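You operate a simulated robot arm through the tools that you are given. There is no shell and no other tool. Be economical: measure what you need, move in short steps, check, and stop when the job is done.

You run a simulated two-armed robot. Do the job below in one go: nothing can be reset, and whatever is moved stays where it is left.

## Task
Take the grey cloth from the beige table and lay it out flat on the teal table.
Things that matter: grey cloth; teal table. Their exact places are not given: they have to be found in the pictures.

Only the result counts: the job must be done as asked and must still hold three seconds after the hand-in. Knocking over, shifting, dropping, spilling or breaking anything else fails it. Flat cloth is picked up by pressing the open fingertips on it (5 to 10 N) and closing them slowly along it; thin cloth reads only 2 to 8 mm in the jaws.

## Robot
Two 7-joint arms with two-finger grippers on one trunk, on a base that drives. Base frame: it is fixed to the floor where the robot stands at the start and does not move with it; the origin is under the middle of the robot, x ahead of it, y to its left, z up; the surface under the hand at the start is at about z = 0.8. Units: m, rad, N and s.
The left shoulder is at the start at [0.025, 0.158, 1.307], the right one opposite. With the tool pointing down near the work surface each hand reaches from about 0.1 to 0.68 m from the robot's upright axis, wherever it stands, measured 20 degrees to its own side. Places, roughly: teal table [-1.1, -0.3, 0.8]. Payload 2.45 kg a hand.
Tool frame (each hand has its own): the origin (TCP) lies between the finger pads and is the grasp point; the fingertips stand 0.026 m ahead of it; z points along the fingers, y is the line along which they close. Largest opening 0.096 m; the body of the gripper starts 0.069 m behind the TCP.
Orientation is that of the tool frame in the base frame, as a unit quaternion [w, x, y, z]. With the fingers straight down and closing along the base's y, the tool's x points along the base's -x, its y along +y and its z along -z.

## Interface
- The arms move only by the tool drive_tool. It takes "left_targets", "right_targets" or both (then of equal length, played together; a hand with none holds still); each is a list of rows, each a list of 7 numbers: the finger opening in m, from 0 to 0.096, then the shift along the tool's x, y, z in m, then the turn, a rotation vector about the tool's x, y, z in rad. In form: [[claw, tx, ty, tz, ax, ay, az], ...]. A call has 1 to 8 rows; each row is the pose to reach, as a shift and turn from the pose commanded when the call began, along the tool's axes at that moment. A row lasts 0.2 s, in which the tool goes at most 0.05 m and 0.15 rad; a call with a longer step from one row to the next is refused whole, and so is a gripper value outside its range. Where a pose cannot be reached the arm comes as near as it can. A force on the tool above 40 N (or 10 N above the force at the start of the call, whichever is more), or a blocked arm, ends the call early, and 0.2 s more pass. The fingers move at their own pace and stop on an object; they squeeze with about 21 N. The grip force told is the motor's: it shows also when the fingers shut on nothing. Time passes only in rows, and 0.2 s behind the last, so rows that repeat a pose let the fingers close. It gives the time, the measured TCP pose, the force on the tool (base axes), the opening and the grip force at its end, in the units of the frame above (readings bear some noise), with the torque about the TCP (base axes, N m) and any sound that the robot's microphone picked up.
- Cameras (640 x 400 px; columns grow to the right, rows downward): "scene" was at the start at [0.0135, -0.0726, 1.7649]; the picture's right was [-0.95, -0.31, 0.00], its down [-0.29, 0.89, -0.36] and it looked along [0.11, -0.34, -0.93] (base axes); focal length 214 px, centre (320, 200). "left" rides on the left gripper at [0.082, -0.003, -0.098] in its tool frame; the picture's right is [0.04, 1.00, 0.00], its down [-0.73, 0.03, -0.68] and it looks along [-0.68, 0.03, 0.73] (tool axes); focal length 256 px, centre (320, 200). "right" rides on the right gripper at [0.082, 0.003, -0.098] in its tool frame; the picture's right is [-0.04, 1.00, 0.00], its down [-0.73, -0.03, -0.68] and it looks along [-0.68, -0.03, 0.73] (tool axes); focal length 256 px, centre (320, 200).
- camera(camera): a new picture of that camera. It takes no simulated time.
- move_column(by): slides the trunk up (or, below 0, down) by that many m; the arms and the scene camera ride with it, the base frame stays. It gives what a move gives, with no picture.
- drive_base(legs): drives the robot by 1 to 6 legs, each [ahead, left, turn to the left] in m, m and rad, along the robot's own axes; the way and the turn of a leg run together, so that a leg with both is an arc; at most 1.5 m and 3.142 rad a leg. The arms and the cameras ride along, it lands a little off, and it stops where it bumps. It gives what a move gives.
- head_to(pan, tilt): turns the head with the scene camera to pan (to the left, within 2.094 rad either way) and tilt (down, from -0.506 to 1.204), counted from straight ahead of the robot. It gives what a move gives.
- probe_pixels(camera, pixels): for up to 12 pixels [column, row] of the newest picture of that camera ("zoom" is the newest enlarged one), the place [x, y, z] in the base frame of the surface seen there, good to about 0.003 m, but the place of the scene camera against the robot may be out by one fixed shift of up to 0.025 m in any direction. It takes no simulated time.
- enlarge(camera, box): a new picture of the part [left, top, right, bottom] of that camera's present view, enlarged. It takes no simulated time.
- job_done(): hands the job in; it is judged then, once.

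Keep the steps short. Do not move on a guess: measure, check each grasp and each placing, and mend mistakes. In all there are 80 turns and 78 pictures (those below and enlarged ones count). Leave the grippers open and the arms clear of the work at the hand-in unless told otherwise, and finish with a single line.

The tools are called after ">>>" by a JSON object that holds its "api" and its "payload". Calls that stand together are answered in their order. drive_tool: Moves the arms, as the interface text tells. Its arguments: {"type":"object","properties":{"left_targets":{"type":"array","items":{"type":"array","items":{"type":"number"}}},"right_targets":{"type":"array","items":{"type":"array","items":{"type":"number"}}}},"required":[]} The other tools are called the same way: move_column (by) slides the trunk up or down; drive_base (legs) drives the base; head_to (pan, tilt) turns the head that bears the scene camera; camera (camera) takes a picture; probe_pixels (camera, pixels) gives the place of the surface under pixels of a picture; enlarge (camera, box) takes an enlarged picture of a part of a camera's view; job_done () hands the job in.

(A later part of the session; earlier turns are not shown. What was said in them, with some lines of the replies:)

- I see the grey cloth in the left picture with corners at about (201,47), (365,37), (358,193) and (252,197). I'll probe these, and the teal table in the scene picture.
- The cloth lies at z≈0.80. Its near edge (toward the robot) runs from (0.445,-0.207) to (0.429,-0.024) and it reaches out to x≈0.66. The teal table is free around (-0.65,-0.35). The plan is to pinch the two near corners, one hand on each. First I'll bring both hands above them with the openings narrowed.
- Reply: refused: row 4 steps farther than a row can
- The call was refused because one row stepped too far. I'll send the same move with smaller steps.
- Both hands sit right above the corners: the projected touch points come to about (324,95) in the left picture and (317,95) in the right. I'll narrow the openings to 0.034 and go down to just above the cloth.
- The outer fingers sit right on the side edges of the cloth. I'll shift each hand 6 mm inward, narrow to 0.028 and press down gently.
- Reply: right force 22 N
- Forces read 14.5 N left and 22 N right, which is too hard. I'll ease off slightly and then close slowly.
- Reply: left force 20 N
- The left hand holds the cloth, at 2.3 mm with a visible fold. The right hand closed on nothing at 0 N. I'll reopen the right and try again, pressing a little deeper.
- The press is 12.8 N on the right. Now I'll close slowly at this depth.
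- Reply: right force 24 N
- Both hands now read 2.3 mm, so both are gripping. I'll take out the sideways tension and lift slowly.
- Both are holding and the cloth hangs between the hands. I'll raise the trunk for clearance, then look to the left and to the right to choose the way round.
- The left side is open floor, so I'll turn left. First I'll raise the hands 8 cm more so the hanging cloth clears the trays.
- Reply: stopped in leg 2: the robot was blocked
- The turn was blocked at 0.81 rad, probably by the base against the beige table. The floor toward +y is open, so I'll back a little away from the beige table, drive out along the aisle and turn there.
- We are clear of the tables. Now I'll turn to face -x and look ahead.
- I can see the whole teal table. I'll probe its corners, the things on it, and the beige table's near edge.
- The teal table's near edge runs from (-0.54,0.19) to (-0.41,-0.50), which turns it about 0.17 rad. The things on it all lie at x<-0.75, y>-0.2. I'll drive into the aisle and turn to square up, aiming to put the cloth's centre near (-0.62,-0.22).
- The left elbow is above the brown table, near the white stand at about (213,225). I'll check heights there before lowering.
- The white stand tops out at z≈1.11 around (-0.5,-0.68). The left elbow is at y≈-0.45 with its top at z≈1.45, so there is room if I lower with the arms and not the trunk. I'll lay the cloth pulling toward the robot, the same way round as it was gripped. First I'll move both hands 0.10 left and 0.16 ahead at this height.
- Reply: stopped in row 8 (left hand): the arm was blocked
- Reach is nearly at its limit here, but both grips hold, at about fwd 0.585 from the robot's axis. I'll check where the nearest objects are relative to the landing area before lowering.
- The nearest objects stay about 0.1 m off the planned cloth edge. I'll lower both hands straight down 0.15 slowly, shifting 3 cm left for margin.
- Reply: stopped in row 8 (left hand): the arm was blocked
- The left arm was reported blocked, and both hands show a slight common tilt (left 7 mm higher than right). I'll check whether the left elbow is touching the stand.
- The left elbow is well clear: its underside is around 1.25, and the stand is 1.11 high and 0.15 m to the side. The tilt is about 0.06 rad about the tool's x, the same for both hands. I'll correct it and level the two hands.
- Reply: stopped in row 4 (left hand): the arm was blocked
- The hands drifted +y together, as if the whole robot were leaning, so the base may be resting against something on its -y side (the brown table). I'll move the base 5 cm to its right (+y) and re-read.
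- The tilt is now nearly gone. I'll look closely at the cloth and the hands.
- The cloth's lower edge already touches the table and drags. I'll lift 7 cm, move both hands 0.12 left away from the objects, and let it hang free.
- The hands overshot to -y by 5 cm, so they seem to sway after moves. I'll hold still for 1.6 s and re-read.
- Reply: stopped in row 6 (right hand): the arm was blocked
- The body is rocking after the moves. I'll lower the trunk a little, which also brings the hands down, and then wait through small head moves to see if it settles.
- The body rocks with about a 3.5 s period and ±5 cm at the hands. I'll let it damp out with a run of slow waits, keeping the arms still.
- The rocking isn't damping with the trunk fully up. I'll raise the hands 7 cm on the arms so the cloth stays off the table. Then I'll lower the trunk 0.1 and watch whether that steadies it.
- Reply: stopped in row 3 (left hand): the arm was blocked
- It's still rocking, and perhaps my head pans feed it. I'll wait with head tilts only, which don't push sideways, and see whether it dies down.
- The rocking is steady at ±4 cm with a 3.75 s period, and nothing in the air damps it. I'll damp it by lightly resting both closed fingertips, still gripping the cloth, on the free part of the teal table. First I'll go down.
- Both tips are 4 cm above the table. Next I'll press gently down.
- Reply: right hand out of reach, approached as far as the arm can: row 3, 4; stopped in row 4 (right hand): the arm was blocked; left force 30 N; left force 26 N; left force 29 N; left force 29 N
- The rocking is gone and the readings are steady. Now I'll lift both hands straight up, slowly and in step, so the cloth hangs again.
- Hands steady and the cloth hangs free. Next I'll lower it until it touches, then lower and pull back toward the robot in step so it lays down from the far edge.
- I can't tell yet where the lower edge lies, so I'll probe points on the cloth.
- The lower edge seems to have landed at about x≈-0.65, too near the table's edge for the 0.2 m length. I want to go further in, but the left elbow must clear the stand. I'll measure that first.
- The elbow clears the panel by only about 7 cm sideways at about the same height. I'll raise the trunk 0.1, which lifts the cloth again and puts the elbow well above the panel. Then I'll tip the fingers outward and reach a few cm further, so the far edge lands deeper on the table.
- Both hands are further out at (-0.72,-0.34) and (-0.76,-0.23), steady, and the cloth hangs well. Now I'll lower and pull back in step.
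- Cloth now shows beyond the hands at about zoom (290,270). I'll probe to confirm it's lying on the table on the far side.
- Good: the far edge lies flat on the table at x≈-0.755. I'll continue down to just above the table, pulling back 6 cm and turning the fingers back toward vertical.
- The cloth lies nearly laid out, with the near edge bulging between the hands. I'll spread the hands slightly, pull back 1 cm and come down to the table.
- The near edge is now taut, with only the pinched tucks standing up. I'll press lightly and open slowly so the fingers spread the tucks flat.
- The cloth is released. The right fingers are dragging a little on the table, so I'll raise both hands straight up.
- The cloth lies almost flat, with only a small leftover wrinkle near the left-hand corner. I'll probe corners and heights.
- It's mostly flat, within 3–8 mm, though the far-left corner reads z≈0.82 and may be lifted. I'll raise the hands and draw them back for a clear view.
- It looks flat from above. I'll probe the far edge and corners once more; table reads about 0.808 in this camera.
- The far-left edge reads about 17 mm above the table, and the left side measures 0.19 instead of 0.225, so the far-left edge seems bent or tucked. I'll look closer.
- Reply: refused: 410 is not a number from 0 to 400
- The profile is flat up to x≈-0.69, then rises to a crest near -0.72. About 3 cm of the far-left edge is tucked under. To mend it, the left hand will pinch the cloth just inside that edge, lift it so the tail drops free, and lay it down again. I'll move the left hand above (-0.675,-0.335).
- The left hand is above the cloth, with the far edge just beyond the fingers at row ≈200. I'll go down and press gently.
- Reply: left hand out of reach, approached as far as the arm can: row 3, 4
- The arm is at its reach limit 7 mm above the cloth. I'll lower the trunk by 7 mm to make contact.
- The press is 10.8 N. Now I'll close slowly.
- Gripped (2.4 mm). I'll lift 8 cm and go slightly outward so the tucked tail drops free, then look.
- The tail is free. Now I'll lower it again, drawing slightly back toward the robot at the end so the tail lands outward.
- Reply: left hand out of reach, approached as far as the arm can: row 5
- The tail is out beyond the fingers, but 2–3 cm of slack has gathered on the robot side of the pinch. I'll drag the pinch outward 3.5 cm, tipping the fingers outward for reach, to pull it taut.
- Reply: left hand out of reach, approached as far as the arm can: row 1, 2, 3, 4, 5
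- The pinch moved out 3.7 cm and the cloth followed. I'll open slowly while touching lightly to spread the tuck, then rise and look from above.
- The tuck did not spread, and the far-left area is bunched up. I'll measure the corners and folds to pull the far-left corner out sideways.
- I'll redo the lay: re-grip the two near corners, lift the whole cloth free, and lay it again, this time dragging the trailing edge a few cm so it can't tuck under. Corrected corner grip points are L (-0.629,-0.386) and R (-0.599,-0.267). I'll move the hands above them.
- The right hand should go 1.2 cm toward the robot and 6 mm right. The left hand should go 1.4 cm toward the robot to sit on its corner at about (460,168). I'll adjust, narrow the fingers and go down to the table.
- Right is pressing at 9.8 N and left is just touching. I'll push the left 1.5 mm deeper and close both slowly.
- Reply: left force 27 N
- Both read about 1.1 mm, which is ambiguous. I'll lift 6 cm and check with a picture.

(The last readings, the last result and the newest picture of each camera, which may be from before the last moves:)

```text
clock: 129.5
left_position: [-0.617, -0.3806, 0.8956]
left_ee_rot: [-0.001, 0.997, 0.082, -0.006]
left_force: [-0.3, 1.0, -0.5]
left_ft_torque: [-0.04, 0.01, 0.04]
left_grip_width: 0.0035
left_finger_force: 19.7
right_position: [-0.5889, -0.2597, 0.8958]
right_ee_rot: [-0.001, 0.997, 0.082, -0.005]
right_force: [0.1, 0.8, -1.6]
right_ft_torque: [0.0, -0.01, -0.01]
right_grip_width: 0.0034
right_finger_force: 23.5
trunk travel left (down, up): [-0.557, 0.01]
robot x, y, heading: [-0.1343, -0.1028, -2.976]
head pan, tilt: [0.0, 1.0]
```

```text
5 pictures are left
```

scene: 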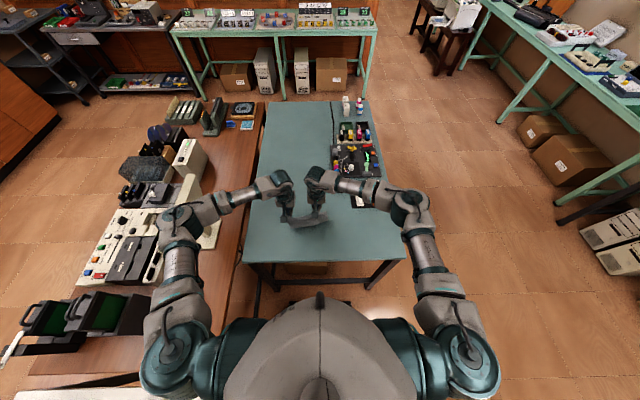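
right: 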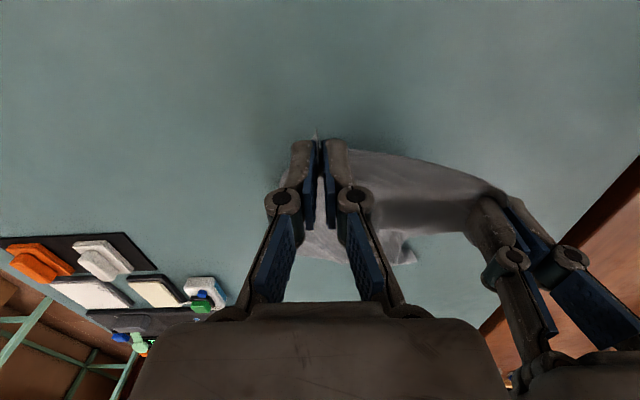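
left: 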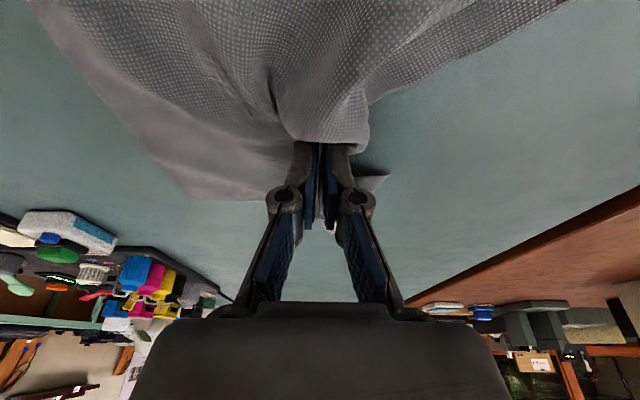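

Both hold, at 3.5 mm with the cloth lifted. I'll lift it fully clear, evening the hands up gently.

>>> {"api": "drive_tool", "payload": {"left_targets": [[0, 0, -0.002, -0.02, 0, 0, 0], [0, 0, -0.005, -0.045, 0, 0, 0], [0, 0, -0.009, -0.07, 0, 0, 0], [0, 0, -0.013, -0.095, 0, 0, 0], [0, 0, -0.017, -0.12, 0, 0, 0], [0, 0, -0.021, -0.145, 0, 0, 0], [0, 0, -0.024, -0.17, 0, 0, 0], [0, 0, -0.026, -0.19, 0, 0, 0]], "right_targets": [[0, -0.006, -0.002, -0.02, 0, 0, 0], [0, -0.012, -0.006, -0.045, 0, 0, 0], [0, -0.018, -0.011, -0.07, 0, 0, 0], [0, -0.024, -0.016, -0.095, 0, 0, 0], [0, -0.03, -0.021, -0.12, 0, 0, 0], [0, -0.036, -0.026, -0.145, 0, 0, 0], [0, -0.042, -0.03, -0.17, 0, 0, 0], [0, -0.048, -0.032, -0.19, 0, 0, 0]]}}

>>> {"api": "drive_tool", "payload": {"left_targets": [[0, -0.013, -0.002, 0, 0, -0.05, 0], [0, -0.027, -0.006, 0, 0, -0.1, 0], [0, -0.041, -0.01, 0, 0, -0.15, 0], [0, -0.055, -0.014, 0, 0, -0.2, 0], [0, -0.069, -0.018, 0, 0, -0.25, 0], [0, -0.083, -0.022, 0, 0, -0.3, 0], [0, -0.095, -0.025, 0, 0, -0.35, 0], [0, -0.105, -0.027, 0, 0, -0.35, 0]], "right_targets": [[0, -0.013, -0.002, 0, 0, -0.05, 0], [0, -0.027, -0.006, 0, 0, -0.1, 0], [0, -0.041, -0.011, 0, 0, -0.15, 0], [0, -0.055, -0.016, 0, 0, -0.2, 0], [0, -0.069, -0.021, 0, 0, -0.25, 0], [0, -0.083, -0.026, 0, 0, -0.3, 0], [0, -0.095, -0.029, 0, 0, -0.35, 0], [0, -0.105, -0.031, 0, 0, -0.35, 0]]}}

>>> {"api": "camera", "payload": {"camera": "left"}}

```text
clock: 131.3
left_position: [-0.6161, -0.3574, 1.0853]
left_ee_rot: [0.0, 0.997, 0.081, -0.007]
left_force: [-0.9, 1.8, 0.1]
left_ft_torque: [0.05, 0.02, 0.03]
left_grip_width: 0.0031
left_finger_force: 26.9
right_position: [-0.6395, -0.2376, 1.0864]
right_ee_rot: [-0.001, 0.996, 0.084, -0.004]
right_force: [-0.3, -2.0, 0.3]
right_ft_torque: [-0.03, 0.0, -0.03]
right_grip_width: 0.001
right_finger_force: 20.2
trunk travel left (down, up): [-0.557, 0.01]
robot x, y, heading: [-0.1312, -0.102, -2.969]
head pan, tilt: [0.0, 1.0]
```

```text
clock: 133.1
left_position: [-0.7254, -0.3449, 1.0887]
left_ee_rot: [0.014, 0.98, 0.08, -0.181]
left_force: [-1.8, 4.9, 0.5]
left_ft_torque: [0.11, 0.03, -0.02]
left_grip_width: 0.0026
left_finger_force: 24.5
right_position: [-0.7497, -0.2238, 1.0874]
right_ee_rot: [0.014, 0.98, 0.081, -0.179]
right_force: [0.5, -3.0, -0.2]
right_ft_torque: [-0.07, -0.04, 0.0]
right_grip_width: 0.0027
right_finger_force: 20.0
trunk travel left (down, up): [-0.557, 0.01]
robot x, y, heading: [-0.1296, -0.108, -2.969]
head pan, tilt: [0.0, 1.0]
```

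```text
4 pictures are left
```

left: 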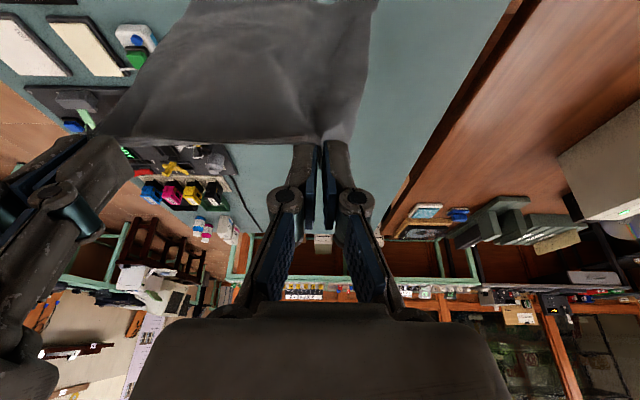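

The cloth hangs flat and taut between the hands. I'll lay it with the pull-back leading, so the far edge trails and can't tuck under.

>>> {"api": "drive_tool", "payload": {"left_targets": [[0, 0.0069, 0, 0.0188, 0, 0, 0], [0, 0.0231, 0, 0.0341, 0, 0, 0], [0, 0.0534, 0, 0.0443, 0, 0, 0], [0, 0.0932, 0, 0.0511, 0, 0, 0], [0, 0.1329, 0, 0.0579, 0, 0, 0], [0, 0.1726, 0, 0.0647, 0, 0, 0], [0, 0.1983, 0, 0.0766, 0, 0, 0], [0, 0.2192, 0, 0.0902, 0, 0, 0]], "right_targets": [[0, 0.0069, 0, 0.0188, 0, 0, 0], [0, 0.0231, 0, 0.0341, 0, 0, 0], [0, 0.0534, 0, 0.0443, 0, 0, 0], [0, 0.0932, 0, 0.0511, 0, 0, 0], [0, 0.1329, 0, 0.0579, 0, 0, 0], [0, 0.1726, 0, 0.0647, 0, 0, 0], [0, 0.1983, 0, 0.0766, 0, 0, 0], [0, 0.2192, 0, 0.0902, 0, 0, 0]]}}

>>> {"api": "drive_tool", "payload": {"left_targets": [[0, 0.0181, 0, 0.0147, 0, 0.05, 0], [0, 0.0372, 0, 0.029, 0, 0.1, 0], [0, 0.0553, 0, 0.0436, 0, 0.15, 0], [0, 0.0744, 0, 0.058, 0, 0.2, 0], [0, 0.0884, 0, 0.0672, 0, 0.26, 0], [0, 0.0959, 0, 0.0645, 0, 0.32, 0]], "right_targets": [[0, 0.0181, 0, 0.0147, 0, 0.05, 0], [0, 0.0372, 0, 0.029, 0, 0.1, 0], [0, 0.0553, 0, 0.0436, 0, 0.15, 0], [0, 0.0744, 0, 0.058, 0, 0.2, 0], [0, 0.0884, 0, 0.0672, 0, 0.26, 0], [0, 0.0959, 0, 0.0645, 0, 0.32, 0]]}}

>>> {"api": "enlarge", "payload": {"camera": "scene", "box": [250, 170, 370, 260]}}

```text
clock: 134.9
left_position: [-0.5553, -0.3168, 0.9244]
left_ee_rot: [0.014, 0.98, 0.08, -0.181]
left_force: [-0.9, 4.8, -0.4]
left_ft_torque: [0.09, 0.0, -0.01]
left_grip_width: 0.0019
left_finger_force: 19.1
right_position: [-0.5778, -0.195, 0.9265]
right_ee_rot: [0.013, 0.981, 0.08, -0.178]
right_force: [0.7, -3.4, 0.1]
right_ft_torque: [-0.05, -0.01, 0.05]
right_grip_width: 0.0027
right_finger_force: 21.5
trunk travel left (down, up): [-0.557, 0.01]
robot x, y, heading: [-0.1303, -0.1067, -2.971]
head pan, tilt: [0.0, 1.0]
```

```text
clock: 136.3
left_position: [-0.4888, -0.3044, 0.8284]
left_ee_rot: [0.001, 0.996, 0.082, -0.02]
left_force: [-1.4, 6.2, 0.7]
left_ft_torque: [0.16, 0.07, 0.06]
left_grip_width: 0.002
left_finger_force: 22.9
right_position: [-0.5104, -0.1825, 0.8329]
right_ee_rot: [0.0, 0.996, 0.082, -0.02]
right_force: [1.5, -5.7, 0.5]
right_ft_torque: [-0.18, -0.08, -0.02]
right_grip_width: 0.0023
right_finger_force: 18.9
trunk travel left (down, up): [-0.557, 0.01]
robot x, y, heading: [-0.1315, -0.106, -2.979]
head pan, tilt: [0.0, 1.0]
```

```text
4.44 times, centred on (310, 215) of scene
```

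zoom: 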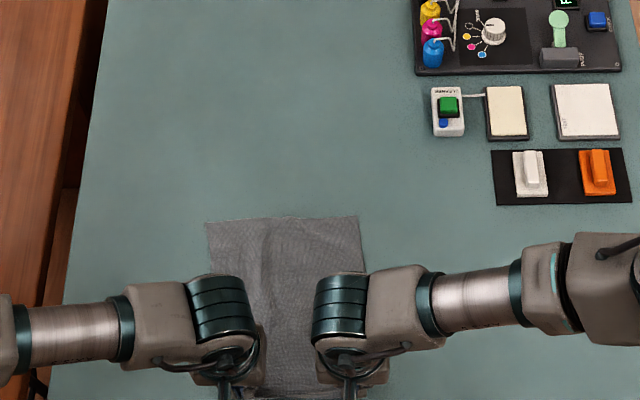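

Far edge looks straight and full-width at row ≈218. I'll probe its height and check for any tuck (the table reads about 0.808 here).

>>> {"api": "probe_pixels", "payload": {"camera": "zoom", "pixels": [[210, 226], [230, 224], [260, 222], [290, 222], [320, 221], [355, 220], [215, 245], [250, 250], [290, 255], [340, 250], [265, 290], [290, 300]]}}

```text
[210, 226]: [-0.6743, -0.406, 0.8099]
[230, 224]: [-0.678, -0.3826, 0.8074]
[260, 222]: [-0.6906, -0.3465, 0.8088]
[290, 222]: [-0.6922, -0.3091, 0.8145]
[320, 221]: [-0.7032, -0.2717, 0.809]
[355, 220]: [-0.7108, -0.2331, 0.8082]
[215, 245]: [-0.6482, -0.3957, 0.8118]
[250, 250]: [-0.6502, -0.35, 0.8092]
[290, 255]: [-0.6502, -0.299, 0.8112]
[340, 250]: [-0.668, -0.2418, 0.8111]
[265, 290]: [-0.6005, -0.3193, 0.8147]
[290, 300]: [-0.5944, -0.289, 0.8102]
```

The far edge is full width (0.177 m) and at table height all along. Now I'll touch down and open slowly to spread the tucks.

>>> {"api": "drive_tool", "payload": {"left_targets": [[0.0, 0, 0, 0.001, 0, 0.02, 0], [0.0, 0, 0, 0.002, 0, 0.03, 0], [0.006, 0, 0, 0.002, 0, 0.03, 0], [0.012, 0, 0, 0.002, 0, 0.03, 0], [0.018, 0, 0, 0.002, 0, 0.03, 0], [0.024, 0, 0, 0.002, 0, 0.03, 0], [0.03, 0, 0, 0.002, 0, 0.03, 0], [0.036, 0, 0, 0.001, 0, 0.03, 0]], "right_targets": [[0.0, 0, 0, 0.003, 0, 0.02, 0], [0.0, 0, 0, 0.0065, 0, 0.03, 0], [0.006, 0, 0, 0.0065, 0, 0.03, 0], [0.012, 0, 0, 0.0065, 0, 0.03, 0], [0.018, 0, 0, 0.0065, 0, 0.03, 0], [0.024, 0, 0, 0.0065, 0, 0.03, 0], [0.03, 0, 0, 0.0065, 0, 0.03, 0], [0.036, 0, 0, 0.0055, 0, 0.03, 0]]}}

>>> {"api": "drive_tool", "payload": {"left_targets": [[0.036, 0, 0, -0.006, 0, 0, 0], [0.036, 0, 0, -0.02, 0, 0, 0], [0.036, 0, 0, -0.045, 0, 0, 0], [0.036, 0, 0, -0.08, 0, 0, 0], [0.036, 0.0, 0.02, -0.11, 0, 0, 0], [0.036, 0.0, 0.05, -0.13, 0, 0, 0], [0.036, 0.0, 0.08, -0.14, 0, 0, 0], [0.036, 0.0, 0.11, -0.14, 0, 0, 0]], "right_targets": [[0.036, 0, 0, -0.006, 0, 0, 0], [0.036, 0, 0, -0.02, 0, 0, 0], [0.036, 0, 0, -0.045, 0, 0, 0], [0.036, 0, 0, -0.08, 0, 0, 0], [0.036, 0.0, -0.02, -0.11, 0, 0, 0], [0.036, 0.0, -0.05, -0.13, 0, 0, 0], [0.036, 0.0, -0.08, -0.14, 0, 0, 0], [0.036, 0.0, -0.11, -0.14, 0, 0, 0]]}}

>>> {"api": "enlarge", "payload": {"camera": "scene", "box": [250, 180, 370, 270]}}

```text
clock: 138.1
left_position: [-0.4886, -0.3038, 0.8296]
left_ee_rot: [0.0, 0.997, 0.082, -0.007]
left_force: [-0.5, 0.3, 0.2]
left_ft_torque: [0.03, -0.02, -0.01]
left_grip_width: 0.0361
left_finger_force: 0.1
right_position: [-0.5109, -0.1821, 0.827]
right_ee_rot: [-0.002, 0.997, 0.082, -0.005]
right_force: [0.8, -0.3, 1.7]
right_ft_torque: [-0.05, -0.01, 0.03]
right_grip_width: 0.0368
right_finger_force: 0.1
trunk travel left (down, up): [-0.557, 0.01]
robot x, y, heading: [-0.1341, -0.1018, -2.977]
head pan, tilt: [0.0, 1.0]
```

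```text
clock: 139.9
left_position: [-0.468, -0.4137, 0.9668]
left_ee_rot: [0.0, 0.997, 0.082, -0.007]
left_force: [-0.2, 0.0, 0.2]
left_ft_torque: [-0.01, -0.01, 0.02]
left_grip_width: 0.0361
left_finger_force: 0.1
right_position: [-0.5261, -0.0738, 0.9682]
right_ee_rot: [-0.001, 0.997, 0.083, -0.005]
right_force: [0.9, 0.3, -0.1]
right_ft_torque: [-0.03, 0.01, -0.02]
right_grip_width: 0.0361
right_finger_force: 0.1
trunk travel left (down, up): [-0.557, 0.01]
robot x, y, heading: [-0.13, -0.1087, -2.971]
head pan, tilt: [0.0, 1.0]
```

```text
4.44 times, centred on (310, 225) of scene
```

zoom: 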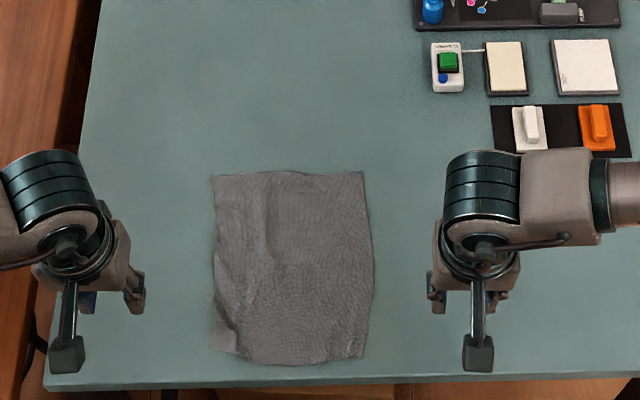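

The cloth is spread as a full rectangle on the teal table, inside the edge. I'll probe heights over it for leftover folds.

>>> {"api": "probe_pixels", "payload": {"camera": "zoom", "pixels": [[216, 180], [360, 177], [213, 346], [360, 355], [225, 320], [222, 335], [265, 240], [255, 220], [290, 362], [300, 340], [300, 280], [365, 260]]}}

>>> {"api": "probe_pixels", "payload": {"camera": "zoom", "pixels": [[218, 260], [235, 300], [240, 340], [340, 340], [350, 300], [310, 200], [270, 180], [230, 200], [218, 225], [232, 325], [320, 360], [245, 382]]}}

```text
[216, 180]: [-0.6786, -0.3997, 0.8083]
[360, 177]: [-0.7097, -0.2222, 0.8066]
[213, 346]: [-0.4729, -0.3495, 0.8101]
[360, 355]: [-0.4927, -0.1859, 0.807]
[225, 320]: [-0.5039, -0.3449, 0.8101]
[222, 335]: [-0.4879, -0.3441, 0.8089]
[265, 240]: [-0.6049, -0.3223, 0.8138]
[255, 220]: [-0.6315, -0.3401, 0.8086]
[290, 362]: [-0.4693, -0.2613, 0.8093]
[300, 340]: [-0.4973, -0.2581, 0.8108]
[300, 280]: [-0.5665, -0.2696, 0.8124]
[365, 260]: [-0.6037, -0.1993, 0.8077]
```

```text
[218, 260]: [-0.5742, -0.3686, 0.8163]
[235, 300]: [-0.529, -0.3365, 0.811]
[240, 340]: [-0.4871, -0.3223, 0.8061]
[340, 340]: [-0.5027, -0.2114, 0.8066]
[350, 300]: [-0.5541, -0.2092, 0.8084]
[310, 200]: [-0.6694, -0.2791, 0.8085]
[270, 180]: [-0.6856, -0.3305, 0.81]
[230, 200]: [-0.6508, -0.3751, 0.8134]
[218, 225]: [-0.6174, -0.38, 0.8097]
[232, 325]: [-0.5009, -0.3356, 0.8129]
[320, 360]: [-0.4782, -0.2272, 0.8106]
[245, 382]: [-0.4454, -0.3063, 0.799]
```

All corners are at table height, the cloth is flat within about 8 mm, and its size is nearly full (0.165–0.18 by 0.215 m). I'll open the grippers wide and raise the arms clear.

>>> {"api": "drive_tool", "payload": {"left_targets": [[0.05, 0, 0, -0.03, 0, 0, 0], [0.07, 0, 0, -0.06, 0, 0, 0], [0.09, 0, 0, -0.09, 0, 0, 0], [0.09, 0, 0, -0.12, 0, 0, 0]], "right_targets": [[0.05, 0, 0, -0.03, 0, 0, 0], [0.07, 0, 0, -0.06, 0, 0, 0], [0.09, 0, 0, -0.09, 0, 0, 0], [0.09, 0, 0, -0.12, 0, 0, 0]]}}

>>> {"api": "camera", "payload": {"camera": "scene"}}

```text
clock: 140.9
left_position: [-0.4679, -0.414, 1.0881]
left_ee_rot: [0.0, 0.997, 0.082, -0.008]
left_force: [-0.3, 0.3, 0.8]
left_ft_torque: [0.01, 0.01, 0.0]
left_grip_width: 0.0899
left_finger_force: 0.0
right_position: [-0.5263, -0.0743, 1.0899]
right_ee_rot: [-0.001, 0.997, 0.083, -0.004]
right_force: [0.0, -1.7, 0.1]
right_ft_torque: [0.01, -0.02, 0.0]
right_grip_width: 0.0901
right_finger_force: 0.1
trunk travel left (down, up): [-0.557, 0.01]
robot x, y, heading: [-0.1291, -0.1041, -2.976]
head pan, tilt: [0.0, 1.0]
```

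```text
1 pictures are left
```

scene: 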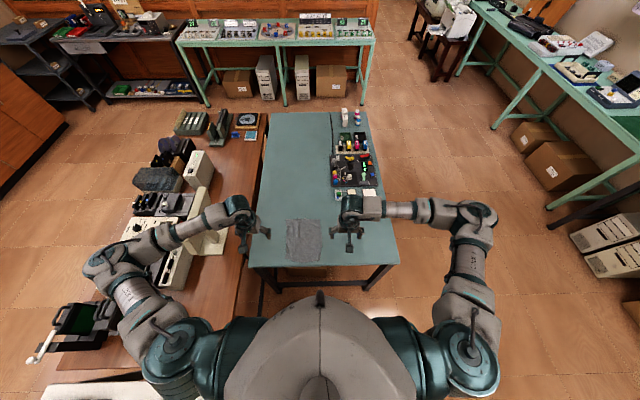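

The cloth lies flat on the teal table, the grippers are open and clear, and nothing else looks disturbed. I'm handing in.

>>> {"api": "job_done", "payload": {}}

```text
The job is handed in.
```

The grey cloth is laid out on the teal table, flat to within about 8 mm, with the grippers open and clear and nothing else seen disturbed.
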